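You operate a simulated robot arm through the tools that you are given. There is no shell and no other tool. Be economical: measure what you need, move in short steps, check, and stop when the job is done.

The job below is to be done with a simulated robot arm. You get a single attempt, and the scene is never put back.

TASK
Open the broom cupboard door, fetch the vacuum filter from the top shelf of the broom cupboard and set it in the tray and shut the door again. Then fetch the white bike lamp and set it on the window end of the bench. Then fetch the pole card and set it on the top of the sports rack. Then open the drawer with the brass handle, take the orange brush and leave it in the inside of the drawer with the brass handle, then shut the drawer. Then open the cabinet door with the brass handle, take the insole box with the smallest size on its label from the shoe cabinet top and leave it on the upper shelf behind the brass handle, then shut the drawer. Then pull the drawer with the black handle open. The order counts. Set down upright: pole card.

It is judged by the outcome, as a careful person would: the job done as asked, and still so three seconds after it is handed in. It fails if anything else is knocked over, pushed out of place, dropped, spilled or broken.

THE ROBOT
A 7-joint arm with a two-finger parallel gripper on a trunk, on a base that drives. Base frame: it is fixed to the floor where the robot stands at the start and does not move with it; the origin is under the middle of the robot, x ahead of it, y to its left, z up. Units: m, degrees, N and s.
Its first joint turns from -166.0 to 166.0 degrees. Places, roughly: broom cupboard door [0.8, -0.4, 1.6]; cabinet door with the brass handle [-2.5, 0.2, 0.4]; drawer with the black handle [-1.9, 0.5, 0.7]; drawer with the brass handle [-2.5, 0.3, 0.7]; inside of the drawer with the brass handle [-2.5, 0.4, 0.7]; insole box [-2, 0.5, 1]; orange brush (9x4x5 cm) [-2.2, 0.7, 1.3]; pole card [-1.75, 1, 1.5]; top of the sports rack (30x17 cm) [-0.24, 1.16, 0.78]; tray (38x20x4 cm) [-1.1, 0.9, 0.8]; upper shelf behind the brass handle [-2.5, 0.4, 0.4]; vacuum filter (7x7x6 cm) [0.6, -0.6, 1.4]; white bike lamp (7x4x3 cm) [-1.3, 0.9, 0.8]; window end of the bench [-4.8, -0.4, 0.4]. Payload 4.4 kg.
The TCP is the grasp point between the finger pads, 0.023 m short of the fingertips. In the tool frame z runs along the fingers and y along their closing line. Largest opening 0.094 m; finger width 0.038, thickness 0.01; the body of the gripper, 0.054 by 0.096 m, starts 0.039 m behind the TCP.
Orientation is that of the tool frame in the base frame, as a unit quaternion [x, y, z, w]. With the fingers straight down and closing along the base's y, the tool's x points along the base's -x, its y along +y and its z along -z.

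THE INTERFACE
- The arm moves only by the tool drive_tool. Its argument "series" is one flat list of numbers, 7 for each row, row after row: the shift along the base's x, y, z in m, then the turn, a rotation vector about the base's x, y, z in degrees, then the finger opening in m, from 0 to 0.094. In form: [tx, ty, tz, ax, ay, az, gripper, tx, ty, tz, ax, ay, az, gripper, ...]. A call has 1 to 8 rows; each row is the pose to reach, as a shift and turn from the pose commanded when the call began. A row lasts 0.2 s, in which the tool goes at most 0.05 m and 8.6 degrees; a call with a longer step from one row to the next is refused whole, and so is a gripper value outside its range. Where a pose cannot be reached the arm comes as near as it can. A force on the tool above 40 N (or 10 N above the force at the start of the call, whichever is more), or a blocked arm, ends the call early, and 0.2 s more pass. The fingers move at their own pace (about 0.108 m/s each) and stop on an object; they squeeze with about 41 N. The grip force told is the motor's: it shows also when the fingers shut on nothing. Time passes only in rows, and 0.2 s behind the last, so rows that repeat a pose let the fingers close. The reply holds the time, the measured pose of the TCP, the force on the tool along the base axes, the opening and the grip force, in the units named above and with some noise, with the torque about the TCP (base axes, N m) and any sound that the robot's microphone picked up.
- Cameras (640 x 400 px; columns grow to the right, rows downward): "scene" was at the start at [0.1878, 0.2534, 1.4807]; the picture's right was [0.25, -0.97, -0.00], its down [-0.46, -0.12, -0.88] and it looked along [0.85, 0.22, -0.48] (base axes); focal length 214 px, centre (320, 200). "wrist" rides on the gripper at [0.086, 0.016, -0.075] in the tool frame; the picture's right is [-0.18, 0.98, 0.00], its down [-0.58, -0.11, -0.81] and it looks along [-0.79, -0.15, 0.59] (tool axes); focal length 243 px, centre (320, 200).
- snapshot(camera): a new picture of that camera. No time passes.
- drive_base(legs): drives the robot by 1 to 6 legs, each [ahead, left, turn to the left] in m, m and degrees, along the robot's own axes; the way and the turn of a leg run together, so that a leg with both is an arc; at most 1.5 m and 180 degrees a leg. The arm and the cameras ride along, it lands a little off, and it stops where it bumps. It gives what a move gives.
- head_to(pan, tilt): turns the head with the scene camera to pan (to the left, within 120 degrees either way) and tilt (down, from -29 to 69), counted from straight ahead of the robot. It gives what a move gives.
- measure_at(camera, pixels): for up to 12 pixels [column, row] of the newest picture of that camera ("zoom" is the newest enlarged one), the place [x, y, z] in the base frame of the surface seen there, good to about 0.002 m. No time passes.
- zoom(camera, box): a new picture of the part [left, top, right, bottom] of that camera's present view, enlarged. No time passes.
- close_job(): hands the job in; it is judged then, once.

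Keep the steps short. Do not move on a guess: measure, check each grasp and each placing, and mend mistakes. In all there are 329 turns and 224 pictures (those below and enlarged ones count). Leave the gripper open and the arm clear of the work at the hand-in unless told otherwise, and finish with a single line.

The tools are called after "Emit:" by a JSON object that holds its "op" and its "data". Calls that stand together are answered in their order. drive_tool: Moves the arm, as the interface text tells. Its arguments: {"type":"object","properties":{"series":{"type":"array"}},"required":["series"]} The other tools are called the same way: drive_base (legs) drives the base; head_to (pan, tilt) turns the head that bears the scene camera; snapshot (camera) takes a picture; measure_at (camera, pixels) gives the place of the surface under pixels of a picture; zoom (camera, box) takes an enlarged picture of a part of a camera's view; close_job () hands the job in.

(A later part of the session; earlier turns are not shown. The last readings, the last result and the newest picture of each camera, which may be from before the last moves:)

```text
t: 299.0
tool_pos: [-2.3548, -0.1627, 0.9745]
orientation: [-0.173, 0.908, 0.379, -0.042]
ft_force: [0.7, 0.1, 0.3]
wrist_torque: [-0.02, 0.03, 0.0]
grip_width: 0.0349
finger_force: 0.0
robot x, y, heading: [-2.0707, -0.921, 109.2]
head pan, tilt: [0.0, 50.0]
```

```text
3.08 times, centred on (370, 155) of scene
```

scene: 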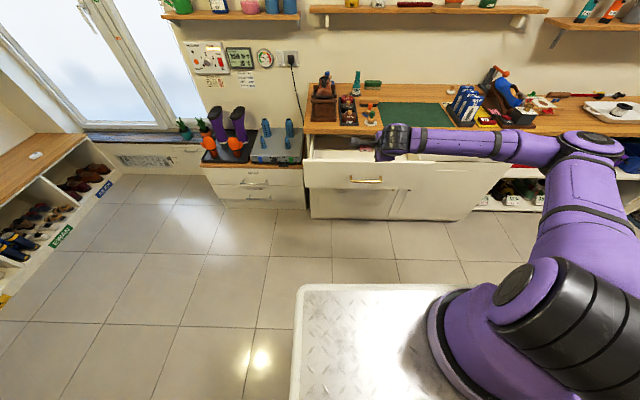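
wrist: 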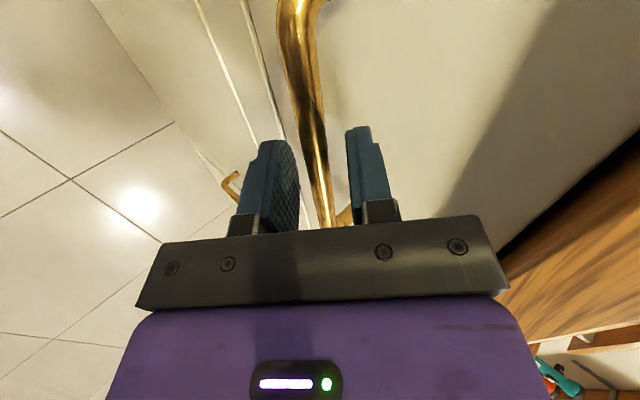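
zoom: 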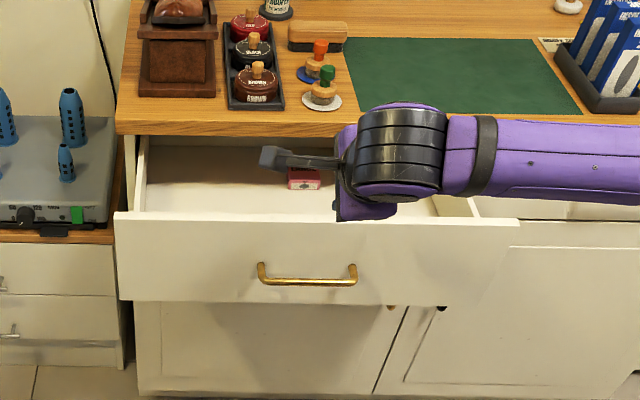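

Raise the arm and pitch the tool down (closing along the depth direction) for the brush.

Emit:
{"op": "drive_tool", "data": {"series": [0, 0.01, 0.045, -4.2, -1.3, 0, 0.06, 0, 0.02, 0.09, -8.4, -2.6, 0, 0.06, 0, 0.03, 0.135, -12.6, -3.9, 0, 0.06, 0, 0.04, 0.18, -16.8, -5.2, 0, 0.06, 0, 0.05, 0.225, -21, -6.5, 0, 0.06, 0, 0.06, 0.27, -25.2, -7.8, 0, 0.06, 0, 0.07, 0.315, -29.4, -9.1, 0, 0.06, 0, 0.08, 0.36, -33.4, -10.4, 0, 0.06]}}

Emit:
{"op": "drive_tool", "data": {"series": [0, 0, 0.045, 0, 0, 0, 0.07, 0, 0, 0.09, 0, 0, 0, 0.07, 0, 0, 0.12, 0, 0, 0, 0.07]}}

Emit:
{"op": "drive_base", "data": {"legs": [[0, -0.57, -1.4], [0.7, 0, 0]]}}

Emit:
{"op": "head_to", "data": {"pan": 10, "tilt": 30}}

Emit:
{"op": "snapshot", "data": {"camera": "scene"}}

```text
t: 300.8
tool_pos: [-2.3564, -0.083, 1.3345]
orientation: [-0.187, 0.979, 0.086, -0.008]
ft_force: [0.3, 0.6, -1.2]
wrist_torque: [-0.04, 0.08, 0.02]
grip_width: 0.0603
finger_force: 0.0
robot x, y, heading: [-2.0726, -0.9215, 109.2]
head pan, tilt: [0.0, 50.0]
```

```text
t: 301.6
tool_pos: [-2.3581, -0.0834, 1.4547]
orientation: [-0.187, 0.979, 0.086, -0.008]
ft_force: [0.0, 0.0, 0.9]
wrist_torque: [-0.03, -0.01, 0.02]
grip_width: 0.0702
finger_force: 0.1
robot x, y, heading: [-2.0692, -0.9212, 109.3]
head pan, tilt: [0.0, 50.0]
```

```text
t: 308.3
tool_pos: [-2.0204, 0.7663, 1.4539]
orientation: [-0.177, 0.98, 0.086, -0.008]
ft_force: [-0.3, 0.2, -0.8]
wrist_torque: [0.02, -0.01, 0.01]
grip_width: 0.0697
finger_force: 0.1
robot x, y, heading: [-1.7478, -0.0773, 108.0]
head pan, tilt: [0.0, 50.0]
```

```text
t: 309.1
tool_pos: [-2.0209, 0.7674, 1.4534]
orientation: [-0.177, 0.98, 0.086, -0.007]
ft_force: [0.2, 0.4, 0.6]
wrist_torque: [-0.01, 0.01, 0.02]
grip_width: 0.07
finger_force: 0.0
robot x, y, heading: [-1.7497, -0.0742, 108.0]
head pan, tilt: [10.0, 30.0]
```

```text
87 pictures are left
```

scene: 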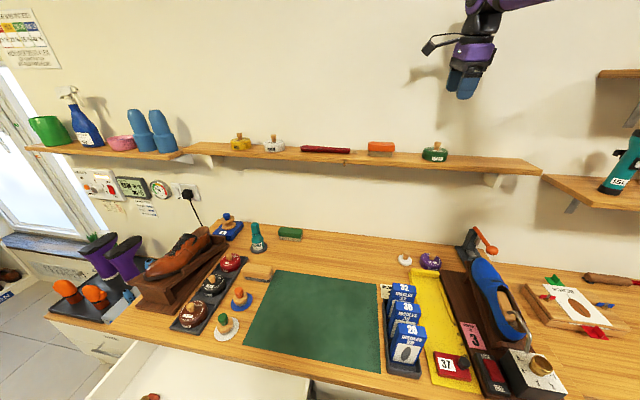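

Emit:
{"op": "zoom", "data": {"camera": "scene", "box": [330, 120, 470, 190]}}

Emit:
{"op": "measure_at", "data": {"camera": "zoom", "pixels": [[175, 108], [230, 102], [280, 106], [230, 125], [230, 140], [178, 140], [285, 140], [230, 185], [230, 95], [60, 140], [100, 125], [420, 150]]}}

```text
4.57 times, centred on (400, 155) of scene
```

zoom: 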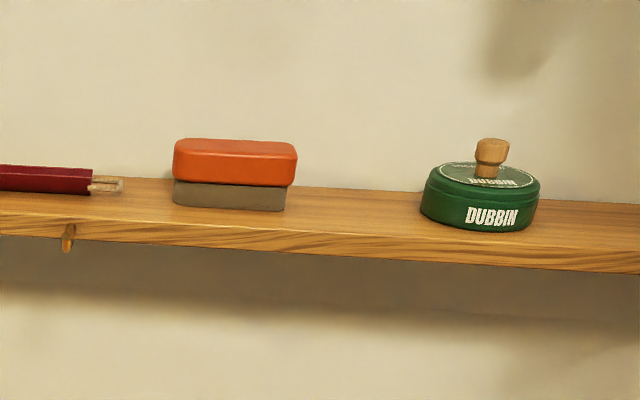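

```text
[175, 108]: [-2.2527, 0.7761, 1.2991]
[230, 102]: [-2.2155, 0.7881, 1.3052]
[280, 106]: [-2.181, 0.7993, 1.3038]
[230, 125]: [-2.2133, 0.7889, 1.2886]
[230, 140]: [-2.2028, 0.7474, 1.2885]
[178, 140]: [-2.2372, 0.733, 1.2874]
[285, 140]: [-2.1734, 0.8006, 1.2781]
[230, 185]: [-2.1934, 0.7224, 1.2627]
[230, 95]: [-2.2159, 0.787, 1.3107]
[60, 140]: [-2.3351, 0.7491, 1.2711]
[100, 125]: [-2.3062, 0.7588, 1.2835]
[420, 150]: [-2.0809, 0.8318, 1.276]
```

Move above the brush for a closer wrist view.

Emit:
{"op": "drive_tool", "data": {"series": [-0.045, -0.01, -0.005, 1, 0.3, -0.8, 0.07, -0.09, -0.02, -0.01, 2, 0.6, -1.6, 0.07, -0.135, -0.03, -0.02, 3, 0.9, -2.4, 0.07, -0.18, -0.035, -0.03, 3.8, 1.2, -3, 0.07, -0.18, -0.035, -0.03, 3.8, 1.2, -3, 0.07]}}

Emit:
{"op": "snapshot", "data": {"camera": "wrist"}}

Emit:
{"op": "snapshot", "data": {"camera": "scene"}}

```text
t: 310.3
tool_pos: [-2.2017, 0.7316, 1.4224]
orientation: [-0.151, 0.981, 0.121, -0.009]
ft_force: [0.6, 0.1, 0.3]
wrist_torque: [-0.02, -0.04, 0.0]
grip_width: 0.0701
finger_force: 0.0
robot x, y, heading: [-1.7471, -0.0736, 108.3]
head pan, tilt: [10.0, 30.0]
```

```text
85 pictures are left
```

wrist: 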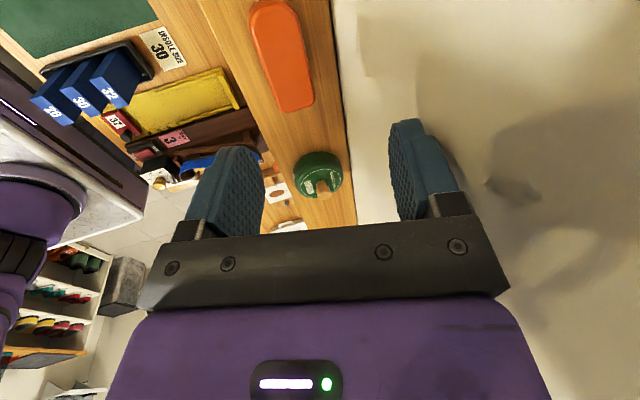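

```text
84 pictures are left
```

scene: 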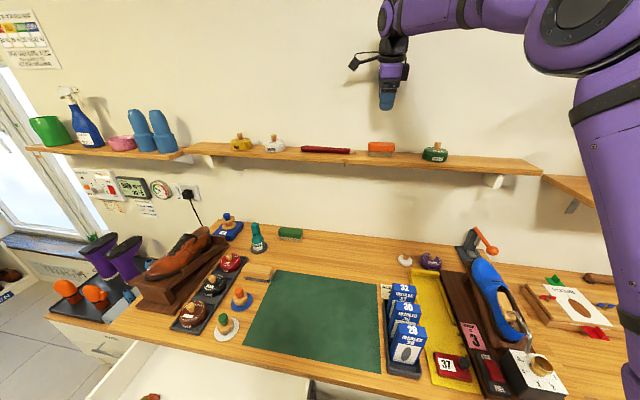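

Emit:
{"op": "measure_at", "data": {"camera": "wrist", "pixels": [[258, 8], [288, 6], [285, 105], [310, 98], [283, 55], [330, 60], [235, 60], [300, 120], [360, 60], [335, 100]]}}

```text
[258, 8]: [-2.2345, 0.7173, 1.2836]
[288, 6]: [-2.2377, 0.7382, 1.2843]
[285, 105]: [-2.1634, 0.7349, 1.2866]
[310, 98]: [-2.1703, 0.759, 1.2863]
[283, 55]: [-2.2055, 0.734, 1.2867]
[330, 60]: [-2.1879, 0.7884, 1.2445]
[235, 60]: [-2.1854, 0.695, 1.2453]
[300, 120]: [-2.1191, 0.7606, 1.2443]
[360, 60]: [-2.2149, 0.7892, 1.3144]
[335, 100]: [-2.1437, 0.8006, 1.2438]
```

Brush centre ≈ (-2.2015, 0.737), top z 1.2865. Descend with 56 mm opening.

Emit:
{"op": "drive_tool", "data": {"series": [0, 0.002, -0.04, 0, 0, 0, 0.056, 0, 0.0045, -0.08, 0, 0, 0, 0.056, 0, 0.0045, -0.11, 0, 0, 0, 0.056, 0, 0.0045, -0.13, 0, 0, 0, 0.056, 0, 0.0045, -0.141, 0, 0, 0, 0.056, 0, 0.0045, -0.141, 0, 0, 0, 0.056]}}

Emit:
{"op": "snapshot", "data": {"camera": "wrist"}}

```text
t: 311.7
tool_pos: [-2.2008, 0.735, 1.2832]
orientation: [-0.151, 0.981, 0.12, -0.009]
ft_force: [-0.3, 0.2, 0.8]
wrist_torque: [0.0, 0.0, 0.02]
grip_width: 0.0561
finger_force: 0.1
robot x, y, heading: [-1.7473, -0.0725, 108.1]
head pan, tilt: [10.0, 30.0]
```

```text
83 pictures are left
```

wrist: 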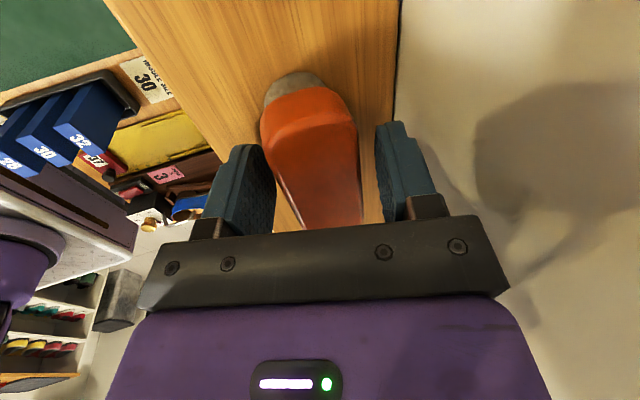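

Brush lies between the pads. Close and lift.

Emit:
{"op": "drive_tool", "data": {"series": [0, 0, -0.003, 0, 0, 0, 0.03, 0, 0, -0.003, 0, 0, 0, 0.02, 0, 0, -0.003, 0, 0, 0, 0.02, 0, 0, 0.01, 0, 0, 0, 0.02, 0, 0, 0.03, 0, 0, 0, 0.02, 0.0, -0.005, 0.07, 0, 0, 0, 0.02]}}

Emit:
{"op": "snapshot", "data": {"camera": "wrist"}}

```text
t: 313.1
tool_pos: [-2.2016, 0.7315, 1.3513]
orientation: [-0.15, 0.981, 0.119, -0.008]
ft_force: [-0.1, 0.3, -0.9]
wrist_torque: [0.0, -0.01, 0.01]
grip_width: 0.0378
finger_force: 41.1
robot x, y, heading: [-1.7498, -0.0741, 108.0]
head pan, tilt: [10.0, 30.0]
```

```text
82 pictures are left
```

wrist: 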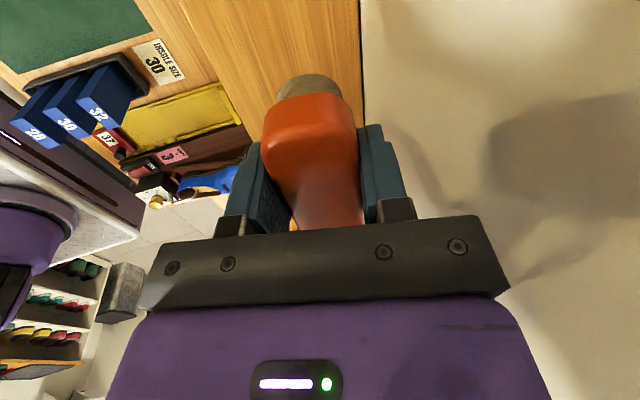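

Brush held. Raise, back up and drive to in front of the open drawer.

Emit:
{"op": "drive_tool", "data": {"series": [0.01, -0.035, 0.03, 0, 0, 0, 0.02, 0.02, -0.075, 0.05, 0, 0, 0, 0.02, 0.03, -0.115, 0.06, 0, 0, 0, 0.02, 0.04, -0.155, 0.06, 0, 0, 0, 0.02]}}

Emit:
{"op": "drive_base", "data": {"legs": [[-0.58, 0, 0], [0, 0.58, 0]]}}

Emit:
{"op": "head_to", "data": {"pan": 5, "tilt": 48}}

Emit:
{"op": "snapshot", "data": {"camera": "scene"}}

```text
t: 314.1
tool_pos: [-2.1605, 0.5763, 1.4116]
orientation: [-0.151, 0.981, 0.119, -0.009]
ft_force: [-0.6, 0.1, -1.5]
wrist_torque: [-0.04, -0.03, 0.05]
grip_width: 0.0376
finger_force: 40.9
robot x, y, heading: [-1.7444, -0.0794, 108.2]
head pan, tilt: [10.0, 30.0]
```

```text
t: 320.3
tool_pos: [-2.5382, -0.159, 1.4131]
orientation: [-0.154, 0.981, 0.12, -0.009]
ft_force: [0.4, 0.6, -1.4]
wrist_torque: [-0.01, -0.02, 0.0]
grip_width: 0.0376
finger_force: 41.6
robot x, y, heading: [-2.1193, -0.8117, 108.5]
head pan, tilt: [10.0, 30.0]
```

```text
t: 321.1
tool_pos: [-2.5366, -0.1602, 1.4129]
orientation: [-0.153, 0.981, 0.12, -0.01]
ft_force: [0.2, 0.5, -0.7]
wrist_torque: [-0.02, -0.04, 0.0]
grip_width: 0.037
finger_force: 41.4
robot x, y, heading: [-2.123, -0.8061, 108.4]
head pan, tilt: [5.0, 48.0]
```

```text
81 pictures are left
```

scene: 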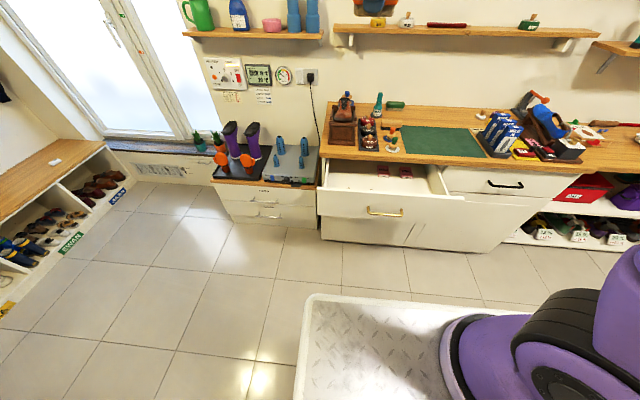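

Emit:
{"op": "zoom", "data": {"camera": "scene", "box": [310, 140, 480, 230]}}

Emit:
{"op": "measure_at", "data": {"camera": "scene", "pixels": [[340, 180], [380, 185], [420, 188], [384, 172], [405, 174], [384, 177], [330, 188], [385, 192], [335, 165], [330, 191], [440, 195], [330, 172]]}}

```text
3.76 times, centred on (395, 185) of scene
```

zoom: 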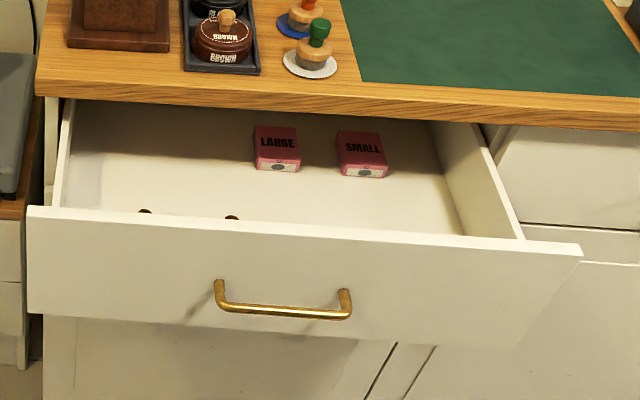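

```text
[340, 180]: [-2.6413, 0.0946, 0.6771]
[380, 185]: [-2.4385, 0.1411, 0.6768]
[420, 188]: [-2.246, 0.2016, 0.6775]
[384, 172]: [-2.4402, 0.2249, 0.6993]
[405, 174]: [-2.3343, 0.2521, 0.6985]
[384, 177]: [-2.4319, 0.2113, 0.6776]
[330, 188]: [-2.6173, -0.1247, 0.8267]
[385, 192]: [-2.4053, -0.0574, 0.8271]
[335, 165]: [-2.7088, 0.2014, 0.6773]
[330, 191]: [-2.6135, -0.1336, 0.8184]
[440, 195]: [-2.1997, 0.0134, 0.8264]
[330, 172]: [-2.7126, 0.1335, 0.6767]
```

Move the brush over the drawer opening.

Emit:
{"op": "drive_tool", "data": {"series": [0.024, 0.035, -0.01, 0, 0, 0, 0.02, 0.048, 0.07, -0.03, 0, 0, 0, 0.02, 0.072, 0.104, -0.05, 0, 0, 0, 0.02, 0.096, 0.138, -0.07, 0, 0, 0, 0.02, 0.12, 0.173, -0.09, 0, 0, 0, 0.02, 0.144, 0.207, -0.11, 0, 0, 0, 0.02, 0.167, 0.241, -0.13, 0, 0, 0, 0.02]}}

Emit:
{"op": "snapshot", "data": {"camera": "wrist"}}

Emit:
{"op": "snapshot", "data": {"camera": "scene"}}

```text
t: 322.7
tool_pos: [-2.3729, 0.08, 1.2831]
orientation: [-0.154, 0.981, 0.12, -0.009]
ft_force: [-0.5, -0.6, 0.0]
wrist_torque: [0.04, -0.05, -0.01]
grip_width: 0.0373
finger_force: 41.0
robot x, y, heading: [-2.1232, -0.8084, 108.3]
head pan, tilt: [5.0, 48.0]
```

```text
79 pictures are left
```

wrist: 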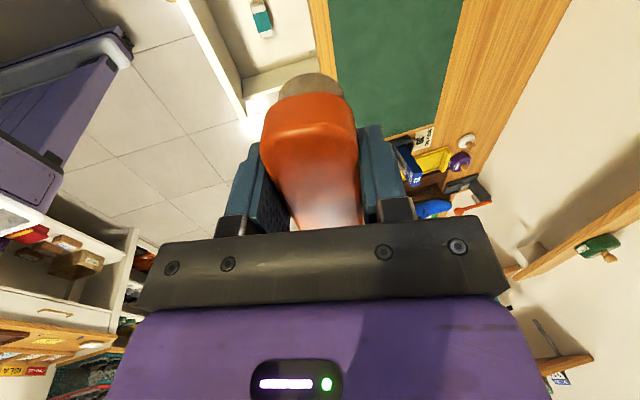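

```text
78 pictures are left
```

scene: 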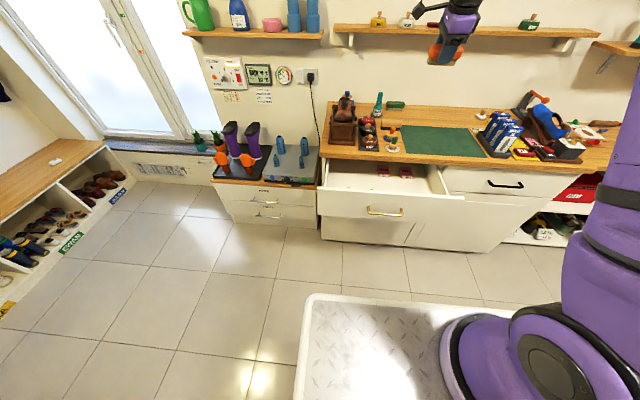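

Emit:
{"op": "zoom", "data": {"camera": "wrist", "box": [180, 0, 340, 100]}}

Emit:
{"op": "measure_at", "data": {"camera": "wrist", "pixels": [[262, 20], [285, 50], [255, 60], [300, 20], [240, 20], [225, 30], [318, 40]]}}

```text
4.00 times, centred on (260, 50) of wrist
```

zoom: 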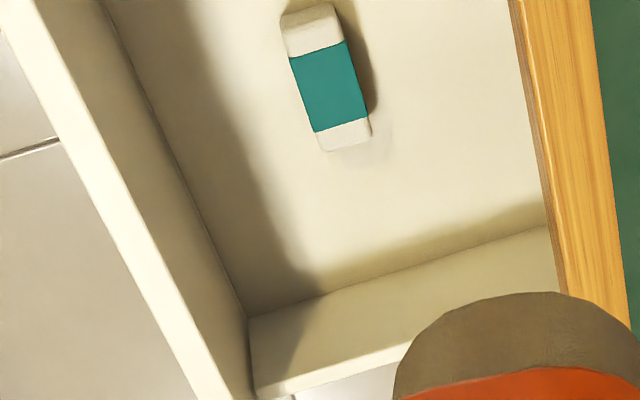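

```text
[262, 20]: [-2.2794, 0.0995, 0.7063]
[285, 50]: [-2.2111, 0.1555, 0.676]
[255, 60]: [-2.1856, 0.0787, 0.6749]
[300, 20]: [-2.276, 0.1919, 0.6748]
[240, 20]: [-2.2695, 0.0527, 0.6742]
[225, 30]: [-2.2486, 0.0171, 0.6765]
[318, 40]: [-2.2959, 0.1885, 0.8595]
```

Emit:
{"op": "zoom", "data": {"camera": "scene", "box": [320, 170, 400, 210]}}

Emit:
{"op": "measure_at", "data": {"camera": "zoom", "pixels": [[228, 208], [230, 204], [412, 218], [415, 222], [280, 200], [350, 205], [140, 195]]}}

```text
8.00 times, centred on (360, 190) of scene
```

zoom: 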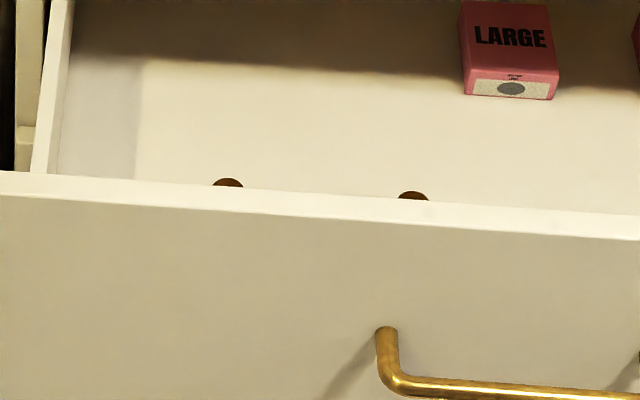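

```text
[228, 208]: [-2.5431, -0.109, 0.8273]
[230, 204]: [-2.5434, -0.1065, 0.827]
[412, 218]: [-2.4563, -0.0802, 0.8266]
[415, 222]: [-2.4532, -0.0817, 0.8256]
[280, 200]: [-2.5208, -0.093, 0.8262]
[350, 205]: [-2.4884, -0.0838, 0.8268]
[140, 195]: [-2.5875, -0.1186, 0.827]
```

Emit:
{"op": "measure_at", "data": {"camera": "zoom", "pixels": [[228, 183], [225, 184], [233, 185], [412, 196], [406, 196], [418, 197]]}}

```text
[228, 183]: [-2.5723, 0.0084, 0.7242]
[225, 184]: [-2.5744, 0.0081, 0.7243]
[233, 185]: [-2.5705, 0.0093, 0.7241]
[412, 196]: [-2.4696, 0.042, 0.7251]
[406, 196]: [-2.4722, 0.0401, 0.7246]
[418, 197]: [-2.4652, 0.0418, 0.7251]
```

Other small things lie left and right in the drawer; the gap at u≈-2.555, v≈1.48 is free. Descend there.

Emit:
{"op": "drive_tool", "data": {"series": [-0.001, 0.003, -0.045, 0, 0, 0, 0.02, -0.002, 0.006, -0.09, 0, 0, 0, 0.02, -0.003, 0.009, -0.135, 0, 0, 0, 0.02, -0.004, 0.012, -0.18, 0, 0, 0, 0.02, -0.005, 0.015, -0.225, 0, 0, 0, 0.02, -0.0055, 0.017, -0.27, 0, 0, 0, 0.02, -0.0055, 0.017, -0.315, 0, 0, 0, 0.02, -0.0055, 0.017, -0.36, 0, 0, 0, 0.02]}}

Emit:
{"op": "snapshot", "data": {"camera": "wrist"}}

Emit:
{"op": "zoom", "data": {"camera": "scene", "box": [310, 100, 480, 220]}}

```text
t: 324.5
tool_pos: [-2.3766, 0.0948, 0.9242]
orientation: [-0.154, 0.981, 0.12, -0.008]
ft_force: [1.0, -0.9, 0.2]
wrist_torque: [0.01, 0.01, -0.02]
grip_width: 0.0372
finger_force: 40.9
robot x, y, heading: [-2.1239, -0.8075, 108.5]
head pan, tilt: [5.0, 48.0]
```

```text
75 pictures are left
```

wrist: 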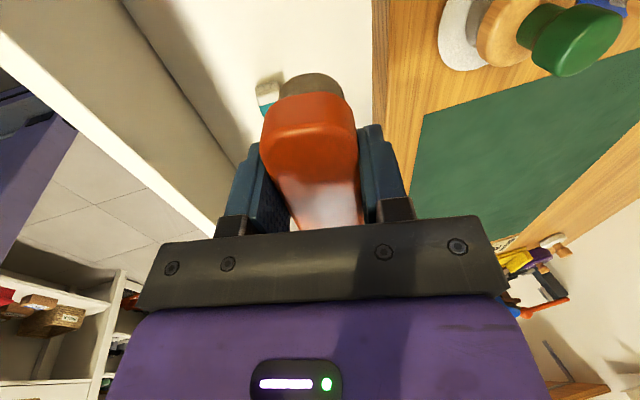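

```text
3.33 times, centred on (395, 160) of scene
```

zoom: 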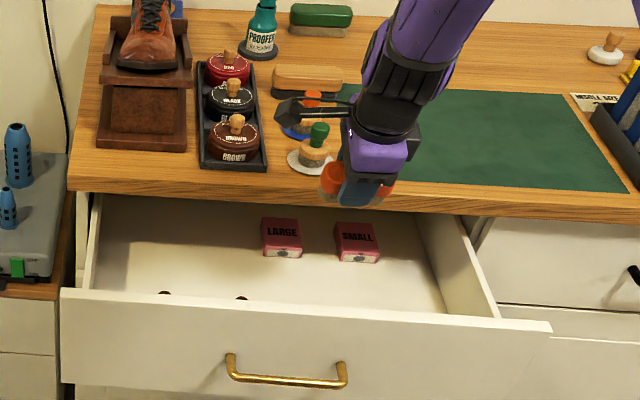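

Emit:
{"op": "drive_tool", "data": {"series": [0, 0, -0.045, 0, 0, 0, 0.02, 0, 0, -0.09, 0, 0, 0, 0.02, 0, 0, -0.135, 0, 0, 0, 0.02, 0, 0, -0.175, 0, 0, 0, 0.02, 0, 0, -0.198, 0, 0, 0, 0.02, 0, 0, -0.198, 0, 0, 0, 0.02]}}

Emit:
{"op": "snapshot", "data": {"camera": "wrist"}}

Emit:
{"op": "zoom", "data": {"camera": "scene", "box": [310, 100, 480, 220]}}

```text
t: 325.9
tool_pos: [-2.3781, 0.0982, 0.7244]
orientation: [-0.153, 0.981, 0.121, -0.01]
ft_force: [1.2, -0.8, -0.6]
wrist_torque: [-0.01, 0.01, -0.01]
grip_width: 0.0376
finger_force: 41.2
robot x, y, heading: [-2.1248, -0.8047, 108.7]
head pan, tilt: [5.0, 48.0]
```

```text
73 pictures are left
```

wrist: 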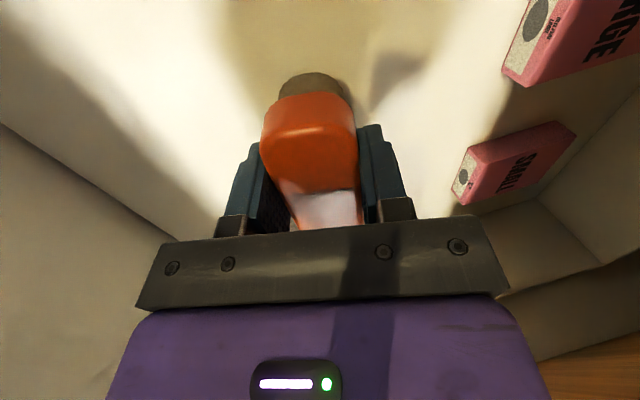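

```text
3.33 times, centred on (395, 160) of scene
```

zoom: 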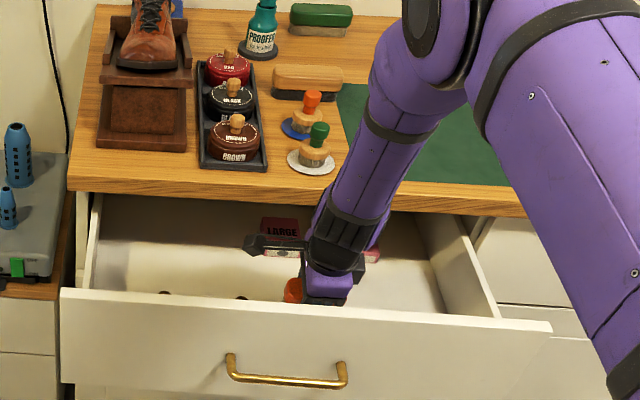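

Emit:
{"op": "drive_tool", "data": {"series": [0, 0, -0.004, 0, 0, 0, 0.02, 0, 0, -0.008, 0, 0, 0, 0.02, 0, 0, -0.01, 0, 0, 0, 0.02]}}

```text
t: 326.7
tool_pos: [-2.3764, 0.0971, 0.7141]
orientation: [-0.154, 0.981, 0.12, -0.009]
ft_force: [-0.2, 0.3, -1.0]
wrist_torque: [-0.02, 0.02, 0.0]
grip_width: 0.0374
finger_force: 41.0
robot x, y, heading: [-2.1253, -0.806, 108.3]
head pan, tilt: [5.0, 48.0]
```

Emit:
{"op": "drive_tool", "data": {"series": [0, 0, -0.002, 0, 0, 0, 0.02, 0, 0, -0.004, 0, 0, 0, 0.02]}}

```text
t: 327.3
tool_pos: [-2.3774, 0.0986, 0.7114]
orientation: [-0.153, 0.981, 0.121, -0.01]
ft_force: [-1.1, -0.5, 10.1]
wrist_torque: [0.01, -0.38, 0.0]
grip_width: 0.0372
finger_force: 40.8
robot x, y, heading: [-2.118, -0.8072, 108.1]
head pan, tilt: [5.0, 48.0]
```

Contact with the drawer floor. Release and rise.

Emit:
{"op": "drive_tool", "data": {"series": [0, 0, 0.001, 0, 0, 0, 0.05, 0, 0, 0.001, 0, 0, 0, 0.056, 0, 0, 0.03, 0, 0, 0, 0.056, 0, 0, 0.075, 0, 0, 0, 0.056, 0, 0, 0.12, 0, 0, 0, 0.056, 0, 0, 0.165, 0, 0, 0, 0.056, 0, 0, 0.21, 0, 0, 0, 0.056, 0, 0, 0.255, 0, 0, 0, 0.056]}}

Emit:
{"op": "snapshot", "data": {"camera": "wrist"}}

```text
t: 329.1
tool_pos: [-2.3759, 0.0966, 0.9676]
orientation: [-0.153, 0.981, 0.119, -0.009]
ft_force: [0.8, 0.4, -0.6]
wrist_torque: [-0.01, -0.01, 0.01]
grip_width: 0.0558
finger_force: 0.1
robot x, y, heading: [-2.1225, -0.8093, 108.5]
head pan, tilt: [5.0, 48.0]
```

```text
71 pictures are left
```

wrist: 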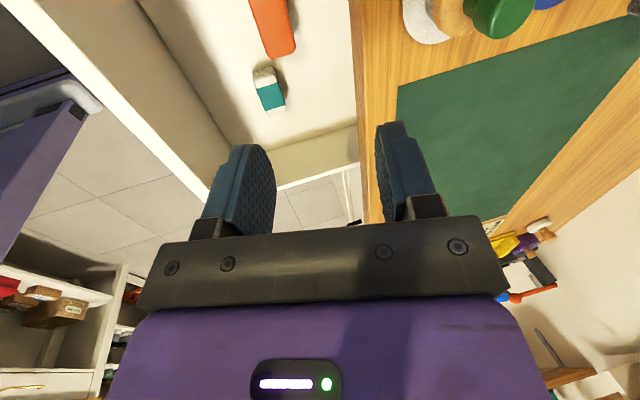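

Brush lies in the drawer. Pull back in front of the drawer and lower the closed fingers before the handle bar.

Emit:
{"op": "drive_tool", "data": {"series": [0.004, -0.04, 0.01, 0, 0, 0, 0.03, 0.009, -0.085, 0.01, 0, 0, 0, 0.01, 0.014, -0.13, 0.01, 0, 0, 0, 0.0, 0.02, -0.175, 0.01, 0, 0, 0, 0.0, 0.027, -0.22, 0.01, 0, 0, 0, 0.0, 0.034, -0.268, 0.0, 0, 0, 0, 0.0, 0.034, -0.268, -0.045, 0, 0, 0, 0.0, 0.034, -0.268, -0.09, 0, 0, 0, 0.0]}}

Emit:
{"op": "drive_tool", "data": {"series": [0, 0, -0.045, 0, 0, 0, 0.0, 0, 0, -0.09, 0, 0, 0, 0.0, 0, 0, -0.125, 0, 0, 0, 0.0]}}

Emit:
{"op": "snapshot", "data": {"camera": "scene"}}

```text
t: 330.9
tool_pos: [-2.3448, -0.173, 0.8782]
orientation: [-0.153, 0.981, 0.12, -0.009]
ft_force: [1.5, 0.2, -0.4]
wrist_torque: [0.0, -0.03, -0.03]
grip_width: 0.0001
finger_force: 41.2
robot x, y, heading: [-2.1208, -0.8098, 108.6]
head pan, tilt: [5.0, 48.0]
```

```text
t: 331.7
tool_pos: [-2.3416, -0.1702, 0.7525]
orientation: [-0.153, 0.981, 0.12, -0.01]
ft_force: [0.6, 0.0, 0.1]
wrist_torque: [0.01, 0.03, -0.01]
grip_width: 0.0
finger_force: 40.8
robot x, y, heading: [-2.1221, -0.8127, 108.4]
head pan, tilt: [5.0, 48.0]
```

```text
70 pictures are left
```

scene: 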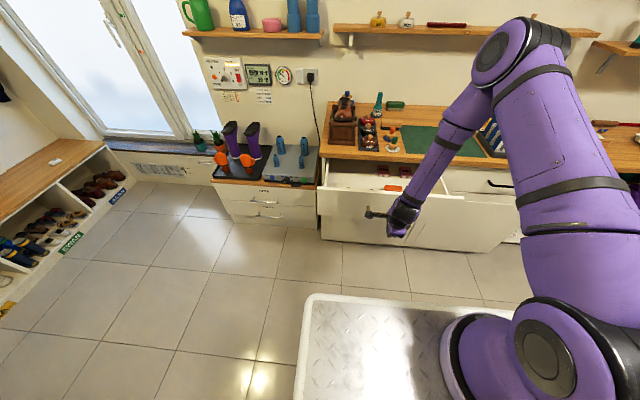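

Push the bar/drawer straight in.

Emit:
{"op": "drive_tool", "data": {"series": [-0.0106, 0.0334, 0, 0, 0, 0, 0.0, -0.0213, 0.0667, 0, 0, 0, 0, 0.0, -0.0319, 0.1, 0, 0, 0, 0, 0.0, -0.0426, 0.1334, 0, 0, 0, 0, 0.0, -0.0532, 0.1668, 0, 0, 0, 0, 0.0, -0.0638, 0.2, 0, 0, 0, 0, 0.0, -0.0745, 0.2335, 0, 0, 0, 0, 0.0, -0.0836, 0.262, 0, 0, 0, 0, 0.0]}}

Emit:
{"op": "snapshot", "data": {"camera": "scene"}}

```text
t: 333.5
tool_pos: [-2.4269, 0.0928, 0.7503]
orientation: [-0.153, 0.981, 0.121, -0.009]
ft_force: [0.2, 0.3, 0.6]
wrist_torque: [0.02, -0.01, -0.03]
grip_width: 0.0
finger_force: 41.0
robot x, y, heading: [-2.1193, -0.8076, 108.3]
head pan, tilt: [5.0, 48.0]
```

```text
69 pictures are left
```

scene: 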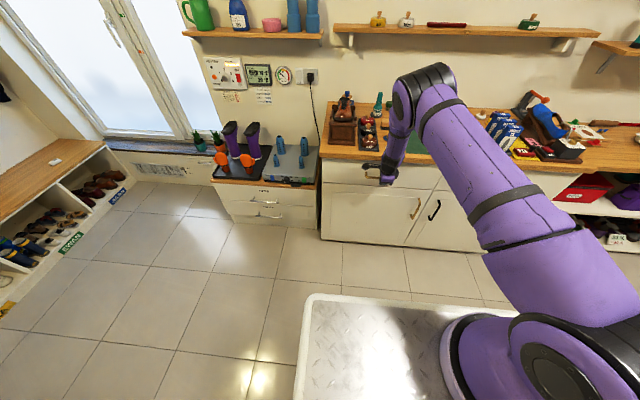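

Emit:
{"op": "drive_tool", "data": {"series": [-0.0018, 0.0057, 0, 0, 0, 0, 0.0, -0.0036, 0.0114, 0, 0, 0, 0, 0.0, -0.0055, 0.017, 0, 0, 0, 0, 0.0, -0.007, 0.022, 0, 0, 0, 0, 0.0]}}

```text
t: 334.5
tool_pos: [-2.432, 0.1061, 0.7488]
orientation: [-0.154, 0.981, 0.114, -0.009]
ft_force: [2.0, -4.4, -1.4]
wrist_torque: [-0.07, -0.03, -0.09]
grip_width: 0.0003
finger_force: 40.9
robot x, y, heading: [-2.119, -0.8096, 108.5]
head pan, tilt: [5.0, 48.0]
stopped in row 4: the force on the tool passed its limit at 47 N (the readings are from after the stop); the commanded pose is now the measured one
```

Hit the stop. Back off and verify the drawer front.

Emit:
{"op": "drive_tool", "data": {"series": [0.0106, -0.0334, 0, 0, 0, 0, 0.0, 0.0213, -0.0667, 0, 0, 0, 0, 0.0, 0.0319, -0.1, 0.02, 0, 0, 0, 0.0, 0.0426, -0.1334, 0.06, 0, 0, 0, 0.0, 0.05, -0.15, 0.1, 0, 0, 0, 0.0]}}

Emit:
{"op": "snapshot", "data": {"camera": "scene"}}

Emit:
{"op": "measure_at", "data": {"camera": "scene", "pixels": [[340, 182], [428, 185], [345, 187], [480, 188], [355, 170]]}}

```text
refused: row 4 steps farther than a row can; nothing moved
```

```text
68 pictures are left
```

scene: 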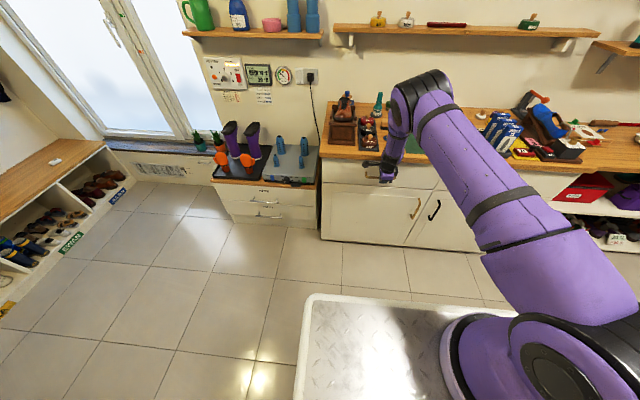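

```text
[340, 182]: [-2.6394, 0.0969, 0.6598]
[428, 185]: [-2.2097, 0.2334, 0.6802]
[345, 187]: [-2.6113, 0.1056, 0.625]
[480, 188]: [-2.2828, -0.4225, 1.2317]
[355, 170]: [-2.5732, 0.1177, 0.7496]
```

Drawer is shut (front back at its original plane). Back off and raise.

Emit:
{"op": "drive_tool", "data": {"series": [0.0106, -0.0334, 0, 0, 0, 0, 0.0, 0.0213, -0.0667, 0.005, 0, 0, 0, 0.0, 0.0319, -0.1, 0.02, 0, 0, 0, 0.0, 0.038, -0.12, 0.06, 0, 0, 0, 0.0, 0.04, -0.125, 0.105, 0, 0, 0, 0.0, 0.04, -0.125, 0.15, 0, 0, 0, 0.02, 0.04, -0.125, 0.195, 0, 0, 0, 0.04, 0.04, -0.125, 0.24, 0, 0, 0, 0.05]}}

Emit:
{"op": "drive_tool", "data": {"series": [0, 0, 0.01, 0.51, -1.95, 8.1, 0.05, 0, 0, 0.02, 1.02, -3.9, 16.3, 0.05, 0, 0, 0.03, 1.5, -5.85, 24.4, 0.05, 0, 0, 0.04, 2.04, -7.8, 32.6, 0.05, 0, 0, 0.05, 2.55, -9.75, 40.8, 0.05, 0, 0, 0.06, 3.06, -11.7, 48.9, 0.05, 0, 0, 0.07, 3.57, -13.7, 57, 0.05, 0, 0, 0.08, 4.08, -15.6, 65.2, 0.05]}}

Emit:
{"op": "drive_tool", "data": {"series": [0, 0, 0, 0.5, -1.9, 7.7, 0.05, 0, 0, 0, 1, -3.8, 15.4, 0.05, 0, 0, 0, 1.45, -5.6, 22.8, 0.05]}}

Emit:
{"op": "snapshot", "data": {"camera": "scene"}}

```text
t: 336.3
tool_pos: [-2.393, -0.0157, 0.9904]
orientation: [-0.153, 0.981, 0.115, -0.009]
ft_force: [0.0, 0.2, -0.8]
wrist_torque: [-0.06, 0.0, 0.03]
grip_width: 0.05
finger_force: 0.1
robot x, y, heading: [-2.1206, -0.8108, 108.5]
head pan, tilt: [5.0, 48.0]
```

```text
t: 338.1
tool_pos: [-2.392, -0.0154, 1.0698]
orientation: [-0.671, 0.731, 0.104, 0.061]
ft_force: [-0.4, 0.1, -0.5]
wrist_torque: [0.0, -0.01, 0.0]
grip_width: 0.0498
finger_force: 0.1
robot x, y, heading: [-2.122, -0.8095, 108.6]
head pan, tilt: [5.0, 48.0]
```

```text
t: 338.9
tool_pos: [-2.3926, -0.0163, 1.069]
orientation: [0.806, -0.579, -0.091, -0.085]
ft_force: [-0.3, 0.0, -0.1]
wrist_torque: [-0.02, -0.02, 0.02]
grip_width: 0.05
finger_force: 0.1
robot x, y, heading: [-2.1233, -0.8125, 108.5]
head pan, tilt: [5.0, 48.0]
```

```text
67 pictures are left
```

scene: 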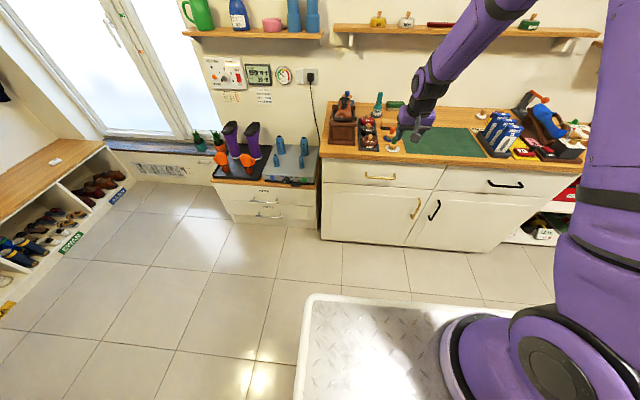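

Emit:
{"op": "zoom", "data": {"camera": "scene", "box": [395, 185, 445, 225]}}

Emit:
{"op": "measure_at", "data": {"camera": "zoom", "pixels": [[280, 190], [275, 225], [295, 155], [300, 145], [272, 265], [340, 190], [395, 90], [160, 200], [290, 175]]}}

Emit:
{"op": "measure_at", "data": {"camera": "scene", "pixels": [[324, 190], [323, 230], [404, 242], [443, 192], [330, 236]]}}

```text
10.00 times, centred on (420, 205) of scene
```

zoom: 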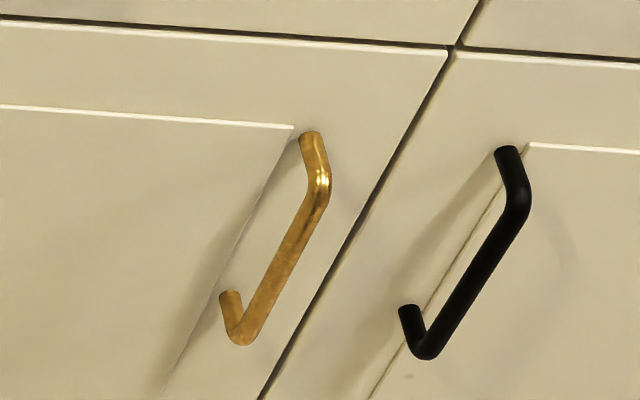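

```text
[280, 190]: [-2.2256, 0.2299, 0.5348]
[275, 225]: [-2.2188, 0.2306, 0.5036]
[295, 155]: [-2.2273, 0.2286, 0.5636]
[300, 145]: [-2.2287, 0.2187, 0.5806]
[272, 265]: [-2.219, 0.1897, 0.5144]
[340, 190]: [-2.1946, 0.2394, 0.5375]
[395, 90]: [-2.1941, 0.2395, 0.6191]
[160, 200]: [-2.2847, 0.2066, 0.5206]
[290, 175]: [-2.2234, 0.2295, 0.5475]
```

```text
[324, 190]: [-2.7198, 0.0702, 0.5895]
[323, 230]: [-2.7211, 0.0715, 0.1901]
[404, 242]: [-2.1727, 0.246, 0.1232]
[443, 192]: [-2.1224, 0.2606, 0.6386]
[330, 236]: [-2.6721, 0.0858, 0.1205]
```

Handle: vertical bar at u≈-2.375, v≈1.52, z 0.47–0.56; hinge on the left at u≈-2.885. Reposition to the right side of it and pitch the tool to 45°.

Emit:
{"op": "drive_base", "data": {"legs": [[0.08, -0.386, -0.8]]}}

Emit:
{"op": "drive_tool", "data": {"series": [-0.02, -0.01, -0.03, 6, 1.9, 0, 0.05, -0.04, -0.02, -0.06, 12, 3.8, 0, 0.05, -0.06, -0.03, -0.09, 18, 5.7, 0, 0.05, -0.08, -0.04, -0.12, 24, 7.6, 0, 0.05, -0.1, -0.05, -0.15, 29.5, 9.4, 0, 0.05, -0.12, -0.06, -0.19, 29.5, 9.4, 0, 0.05]}}

Emit:
{"op": "head_to", "data": {"pan": 20, "tilt": 48}}

Emit:
{"op": "snapshot", "data": {"camera": "scene"}}

```text
t: 341.4
tool_pos: [-2.0355, 0.1846, 1.0697]
orientation: [0.8, -0.587, -0.091, -0.085]
ft_force: [-0.1, -0.4, -0.3]
wrist_torque: [0.02, 0.0, 0.02]
grip_width: 0.0501
finger_force: 0.1
robot x, y, heading: [-1.7779, -0.6128, 107.4]
head pan, tilt: [5.0, 48.0]
```

```text
t: 342.8
tool_pos: [-2.153, 0.1236, 0.8807]
orientation: [0.742, -0.55, -0.301, -0.238]
ft_force: [0.5, 0.0, 0.6]
wrist_torque: [-0.03, 0.0, 0.03]
grip_width: 0.0502
finger_force: 0.1
robot x, y, heading: [-1.7794, -0.6139, 107.1]
head pan, tilt: [5.0, 48.0]
```

```text
t: 343.6
tool_pos: [-2.1543, 0.1232, 0.8804]
orientation: [0.743, -0.549, -0.301, -0.237]
ft_force: [-0.5, -0.1, -0.8]
wrist_torque: [0.01, 0.02, -0.01]
grip_width: 0.05
finger_force: 0.0
robot x, y, heading: [-1.7783, -0.6144, 107.6]
head pan, tilt: [20.0, 48.0]
```

```text
65 pictures are left
```

scene: 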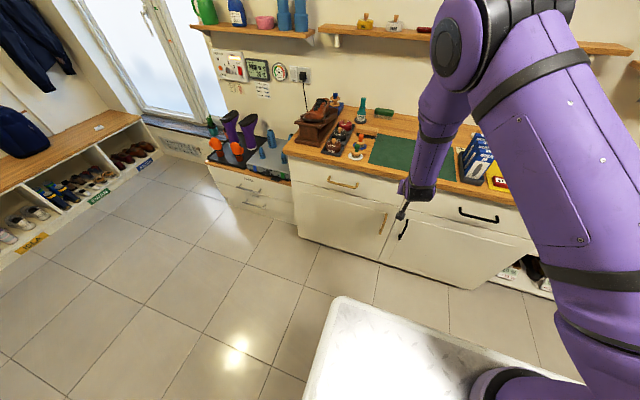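

Emit:
{"op": "drive_tool", "data": {"series": [-0.006, 0, -0.042, 0, 0, 1, 0.05, -0.012, 0, -0.084, 0, 0, 2, 0.05, -0.018, 0.001, -0.126, 0, 0, 3, 0.05, -0.025, 0.001, -0.168, 0, 0, 4, 0.05, -0.032, 0.002, -0.21, 0, 0, 5, 0.05, -0.038, 0.002, -0.252, 0, 0, 6, 0.05, -0.044, 0.003, -0.294, 0, 0, 6, 0.05]}}

Emit:
{"op": "snapshot", "data": {"camera": "wrist"}}

```text
t: 345.2
tool_pos: [-2.2008, 0.1269, 0.5843]
orientation: [0.77, -0.51, -0.313, -0.221]
ft_force: [-0.4, 0.7, -0.1]
wrist_torque: [-0.02, -0.01, 0.01]
grip_width: 0.0503
finger_force: 0.1
robot x, y, heading: [-1.7803, -0.6115, 107.7]
head pan, tilt: [20.0, 48.0]
```

```text
64 pictures are left
```

wrist: 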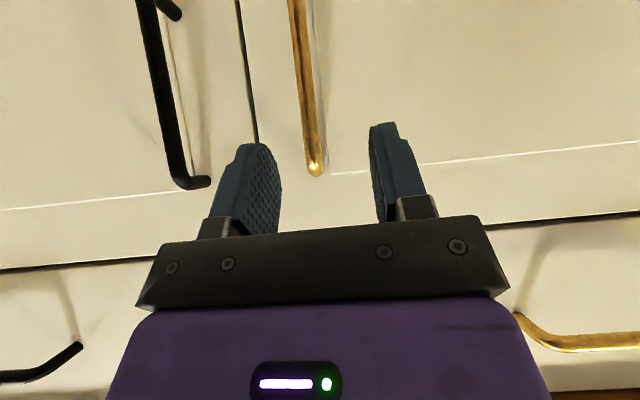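

Emit:
{"op": "measure_at", "data": {"camera": "wrist", "pixels": [[297, 10], [302, 60], [308, 110], [313, 155], [315, 168], [340, 60], [250, 80]]}}

```text
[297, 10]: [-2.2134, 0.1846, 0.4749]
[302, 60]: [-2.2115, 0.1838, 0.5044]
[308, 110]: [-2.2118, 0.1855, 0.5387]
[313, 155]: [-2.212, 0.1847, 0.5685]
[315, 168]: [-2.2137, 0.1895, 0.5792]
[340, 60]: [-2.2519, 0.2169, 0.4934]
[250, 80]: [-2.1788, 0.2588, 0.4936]
```

Emit:
{"op": "drive_tool", "data": {"series": [-0.004, 0.02, -0.02, 0, 0, 0, 0.045, -0.009, 0.04, -0.04, 0, 0, 0, 0.045, -0.013, 0.0586, -0.059, 0, 0, 0, 0.045, -0.013, 0.0586, -0.059, 0, 0, 0, 0.045]}}

Emit:
{"op": "drive_tool", "data": {"series": [0, 0, 0, 0, 0, 0, 0.02, 0, 0, 0, 0, 0, 0, 0.0, 0, 0, 0, 0, 0, 0, 0.0]}}

Emit:
{"op": "snapshot", "data": {"camera": "wrist"}}

```text
t: 346.2
tool_pos: [-2.2099, 0.1851, 0.5254]
orientation: [0.771, -0.509, -0.314, -0.22]
ft_force: [-0.1, -0.3, 0.7]
wrist_torque: [0.01, 0.01, 0.01]
grip_width: 0.0447
finger_force: 0.1
robot x, y, heading: [-1.7765, -0.6144, 107.6]
head pan, tilt: [20.0, 48.0]
```

```text
t: 347.0
tool_pos: [-2.2112, 0.1859, 0.5261]
orientation: [0.77, -0.51, -0.314, -0.22]
ft_force: [-1.2, -0.3, -1.3]
wrist_torque: [-0.67, 1.97, -0.13]
grip_width: 0.0124
finger_force: 45.0
robot x, y, heading: [-1.7777, -0.6113, 107.6]
head pan, tilt: [20.0, 48.0]
```

```text
63 pictures are left
```

wrist: 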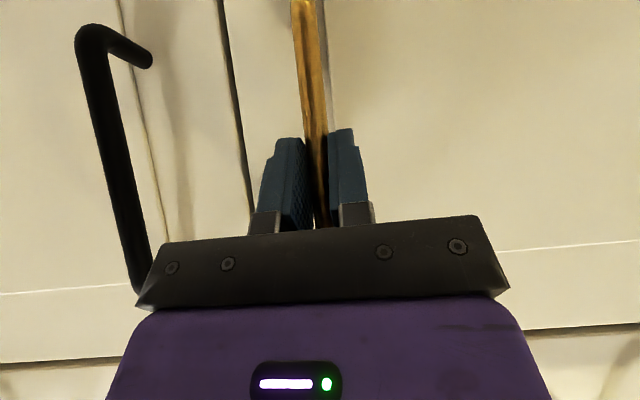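

Gripped. Swing the door 16° along its arc.

Emit:
{"op": "drive_tool", "data": {"series": [0.0067, -0.0355, 0, 0, 0, -2, 0, 0.0108, -0.0714, 0, 0, 0, -4, 0, 0.0124, -0.1074, 0, 0, 0, -6, 0, 0.0116, -0.1436, 0, 0, 0, -8, 0]}}

Emit:
{"op": "snapshot", "data": {"camera": "scene"}}

```text
t: 348.0
tool_pos: [-2.1983, 0.0392, 0.5234]
orientation: [0.733, -0.564, -0.294, -0.242]
ft_force: [13.7, -0.3, -28.7]
wrist_torque: [-1.65, 1.62, 0.04]
grip_width: 0.0128
finger_force: 45.0
robot x, y, heading: [-1.7758, -0.6155, 107.7]
head pan, tilt: [20.0, 48.0]
```

```text
62 pictures are left
```

scene: 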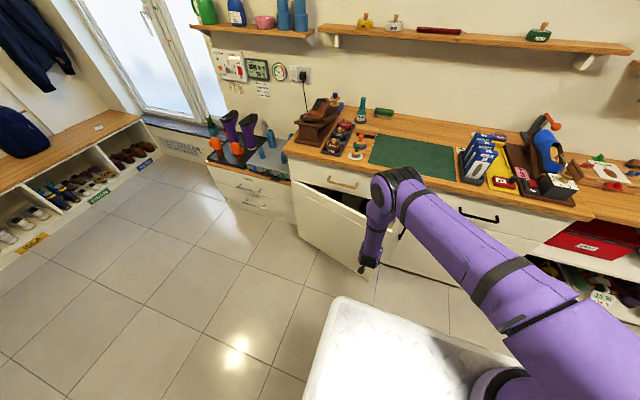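

Emit:
{"op": "drive_tool", "data": {"series": [-0.0015, -0.036, -0.003, 0, 0, -2, 0, -0.0073, -0.0716, -0.003, 0, 0, -4, 0, -0.0157, -0.1068, -0.003, 0, 0, -6, 0, -0.0265, -0.1412, -0.003, 0, 0, -8, 0, -0.0397, -0.1748, -0.003, 0, 0, -10, 0]}}

Emit:
{"op": "snapshot", "data": {"camera": "scene"}}

```text
t: 348.7
tool_pos: [-2.2082, -0.0466, 0.525]
orientation: [0.706, -0.595, -0.286, -0.257]
ft_force: [4.4, -0.8, 7.7]
wrist_torque: [-0.93, 1.84, -0.17]
grip_width: 0.0124
finger_force: 45.2
robot x, y, heading: [-1.7761, -0.6128, 107.7]
head pan, tilt: [20.0, 48.0]
stopped in row 3: the force on the tool passed its limit at 44 N (the readings are from after the stop); the commanded pose is now the measured one
```

```text
61 pictures are left
```

scene: 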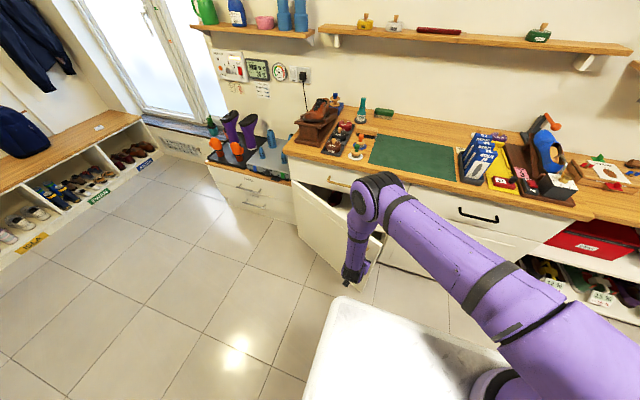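

Refined hinge estimate (r≈0.55). Continue in smaller stages.

Emit:
{"op": "drive_tool", "data": {"series": [-0.0093, -0.0373, 0, 0, 0, -3, 0, -0.0211, -0.0735, 0, 0, 0, -6, 0, -0.0353, -0.1088, 0, 0, 0, -9, 0, -0.052, -0.143, 0, 0, 0, -12, 0]}}

```text
t: 349.5
tool_pos: [-2.2404, -0.1479, 0.5264]
orientation: [0.661, -0.645, -0.264, -0.277]
ft_force: [8.8, -3.1, 14.3]
wrist_torque: [-1.05, 1.89, -0.08]
grip_width: 0.0128
finger_force: 44.8
robot x, y, heading: [-1.7803, -0.6146, 107.3]
head pan, tilt: [20.0, 48.0]
stopped in row 3: the force on the tool passed its limit at 46 N (the readings are from after the stop); the commanded pose is now the measured one
```

Emit:
{"op": "drive_tool", "data": {"series": [-0.0134, -0.0343, 0.002, 0, 0, -3, 0, -0.0319, -0.0675, 0.003, 0, 0, -6, 0, -0.0527, -0.0993, 0.003, 0, 0, -9, 0, -0.0757, -0.1297, 0.003, 0, 0, -12, 0]}}

Emit:
{"op": "snapshot", "data": {"camera": "scene"}}

```text
t: 350.1
tool_pos: [-2.2633, -0.1977, 0.5259]
orientation: [-0.637, 0.67, 0.253, 0.285]
ft_force: [-6.5, 3.3, -18.8]
wrist_torque: [-1.08, 2.0, 0.01]
grip_width: 0.0125
finger_force: 45.0
robot x, y, heading: [-1.7767, -0.6119, 107.4]
head pan, tilt: [20.0, 48.0]
stopped in row 2: the force on the tool passed its limit at 45 N (the readings are from after the stop); the commanded pose is now the measured one
```

```text
60 pictures are left
```

scene: 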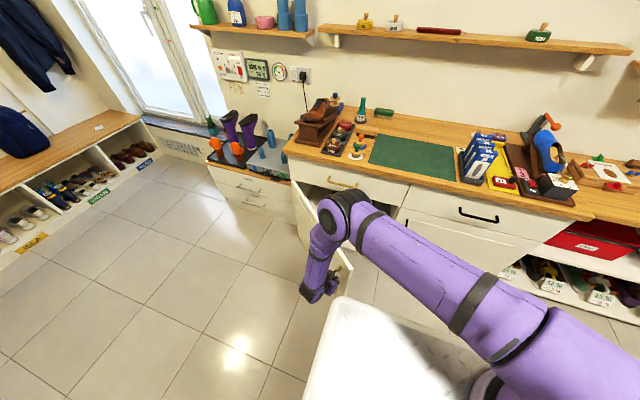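

Door ~42° open. Release, go up over the door (its top is ~0.66) and I'll push it further from the inside.

Emit:
{"op": "drive_tool", "data": {"series": [0, 0, 0, 0, 0, 0, 0.03, 0, 0, 0, 0, 0, 0, 0.045, -0.002, -0.025, 0.025, 0, 0, 0, 0.045, -0.004, -0.05, 0.05, 0, 0, 0, 0.045, -0.004, -0.06, 0.095, 0, 0, 0, 0.045, -0.004, -0.06, 0.14, 0, 0, 0, 0.03, -0.004, -0.06, 0.185, 0, 0, 0, 0.0, -0.004, -0.06, 0.23, 0, 0, 0, 0.0]}}

Emit:
{"op": "drive_tool", "data": {"series": [0, 0.02, 0.03, -7, 0.6, 0, 0.0, 0, 0.04, 0.06, -14, 1.2, 0, 0.0, 0.005, 0.07, 0.08, -21, 1.8, 0, 0.0, 0.01, 0.1, 0.1, -28, 2.4, 0, 0.0, 0.015, 0.13, 0.1, -34, 2.9, 0, 0.0]}}

Emit:
{"op": "snapshot", "data": {"camera": "scene"}}

```text
t: 351.9
tool_pos: [-2.2667, -0.2587, 0.7557]
orientation: [-0.636, 0.669, 0.254, 0.287]
ft_force: [0.9, 0.7, -0.3]
wrist_torque: [0.0, 0.0, 0.01]
grip_width: 0.0002
finger_force: 41.0
robot x, y, heading: [-1.7737, -0.6109, 107.7]
head pan, tilt: [20.0, 48.0]
```

```text
t: 353.1
tool_pos: [-2.2517, -0.1285, 0.8568]
orientation: [-0.688, 0.719, 0.064, 0.069]
ft_force: [-0.7, 0.0, 0.1]
wrist_torque: [0.05, -0.03, -0.01]
grip_width: 0.0
finger_force: 41.4
robot x, y, heading: [-1.774, -0.6122, 107.5]
head pan, tilt: [20.0, 48.0]
```

```text
59 pictures are left
```

scene: 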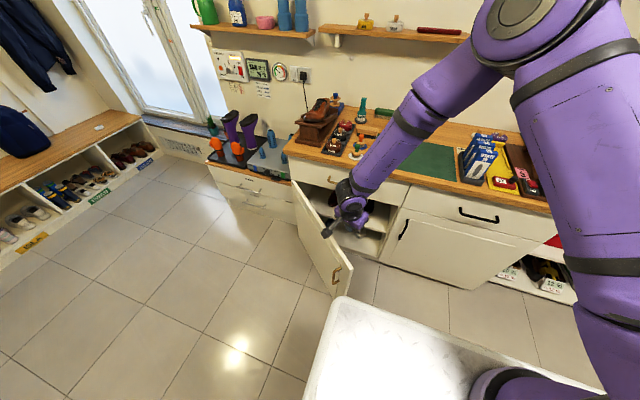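

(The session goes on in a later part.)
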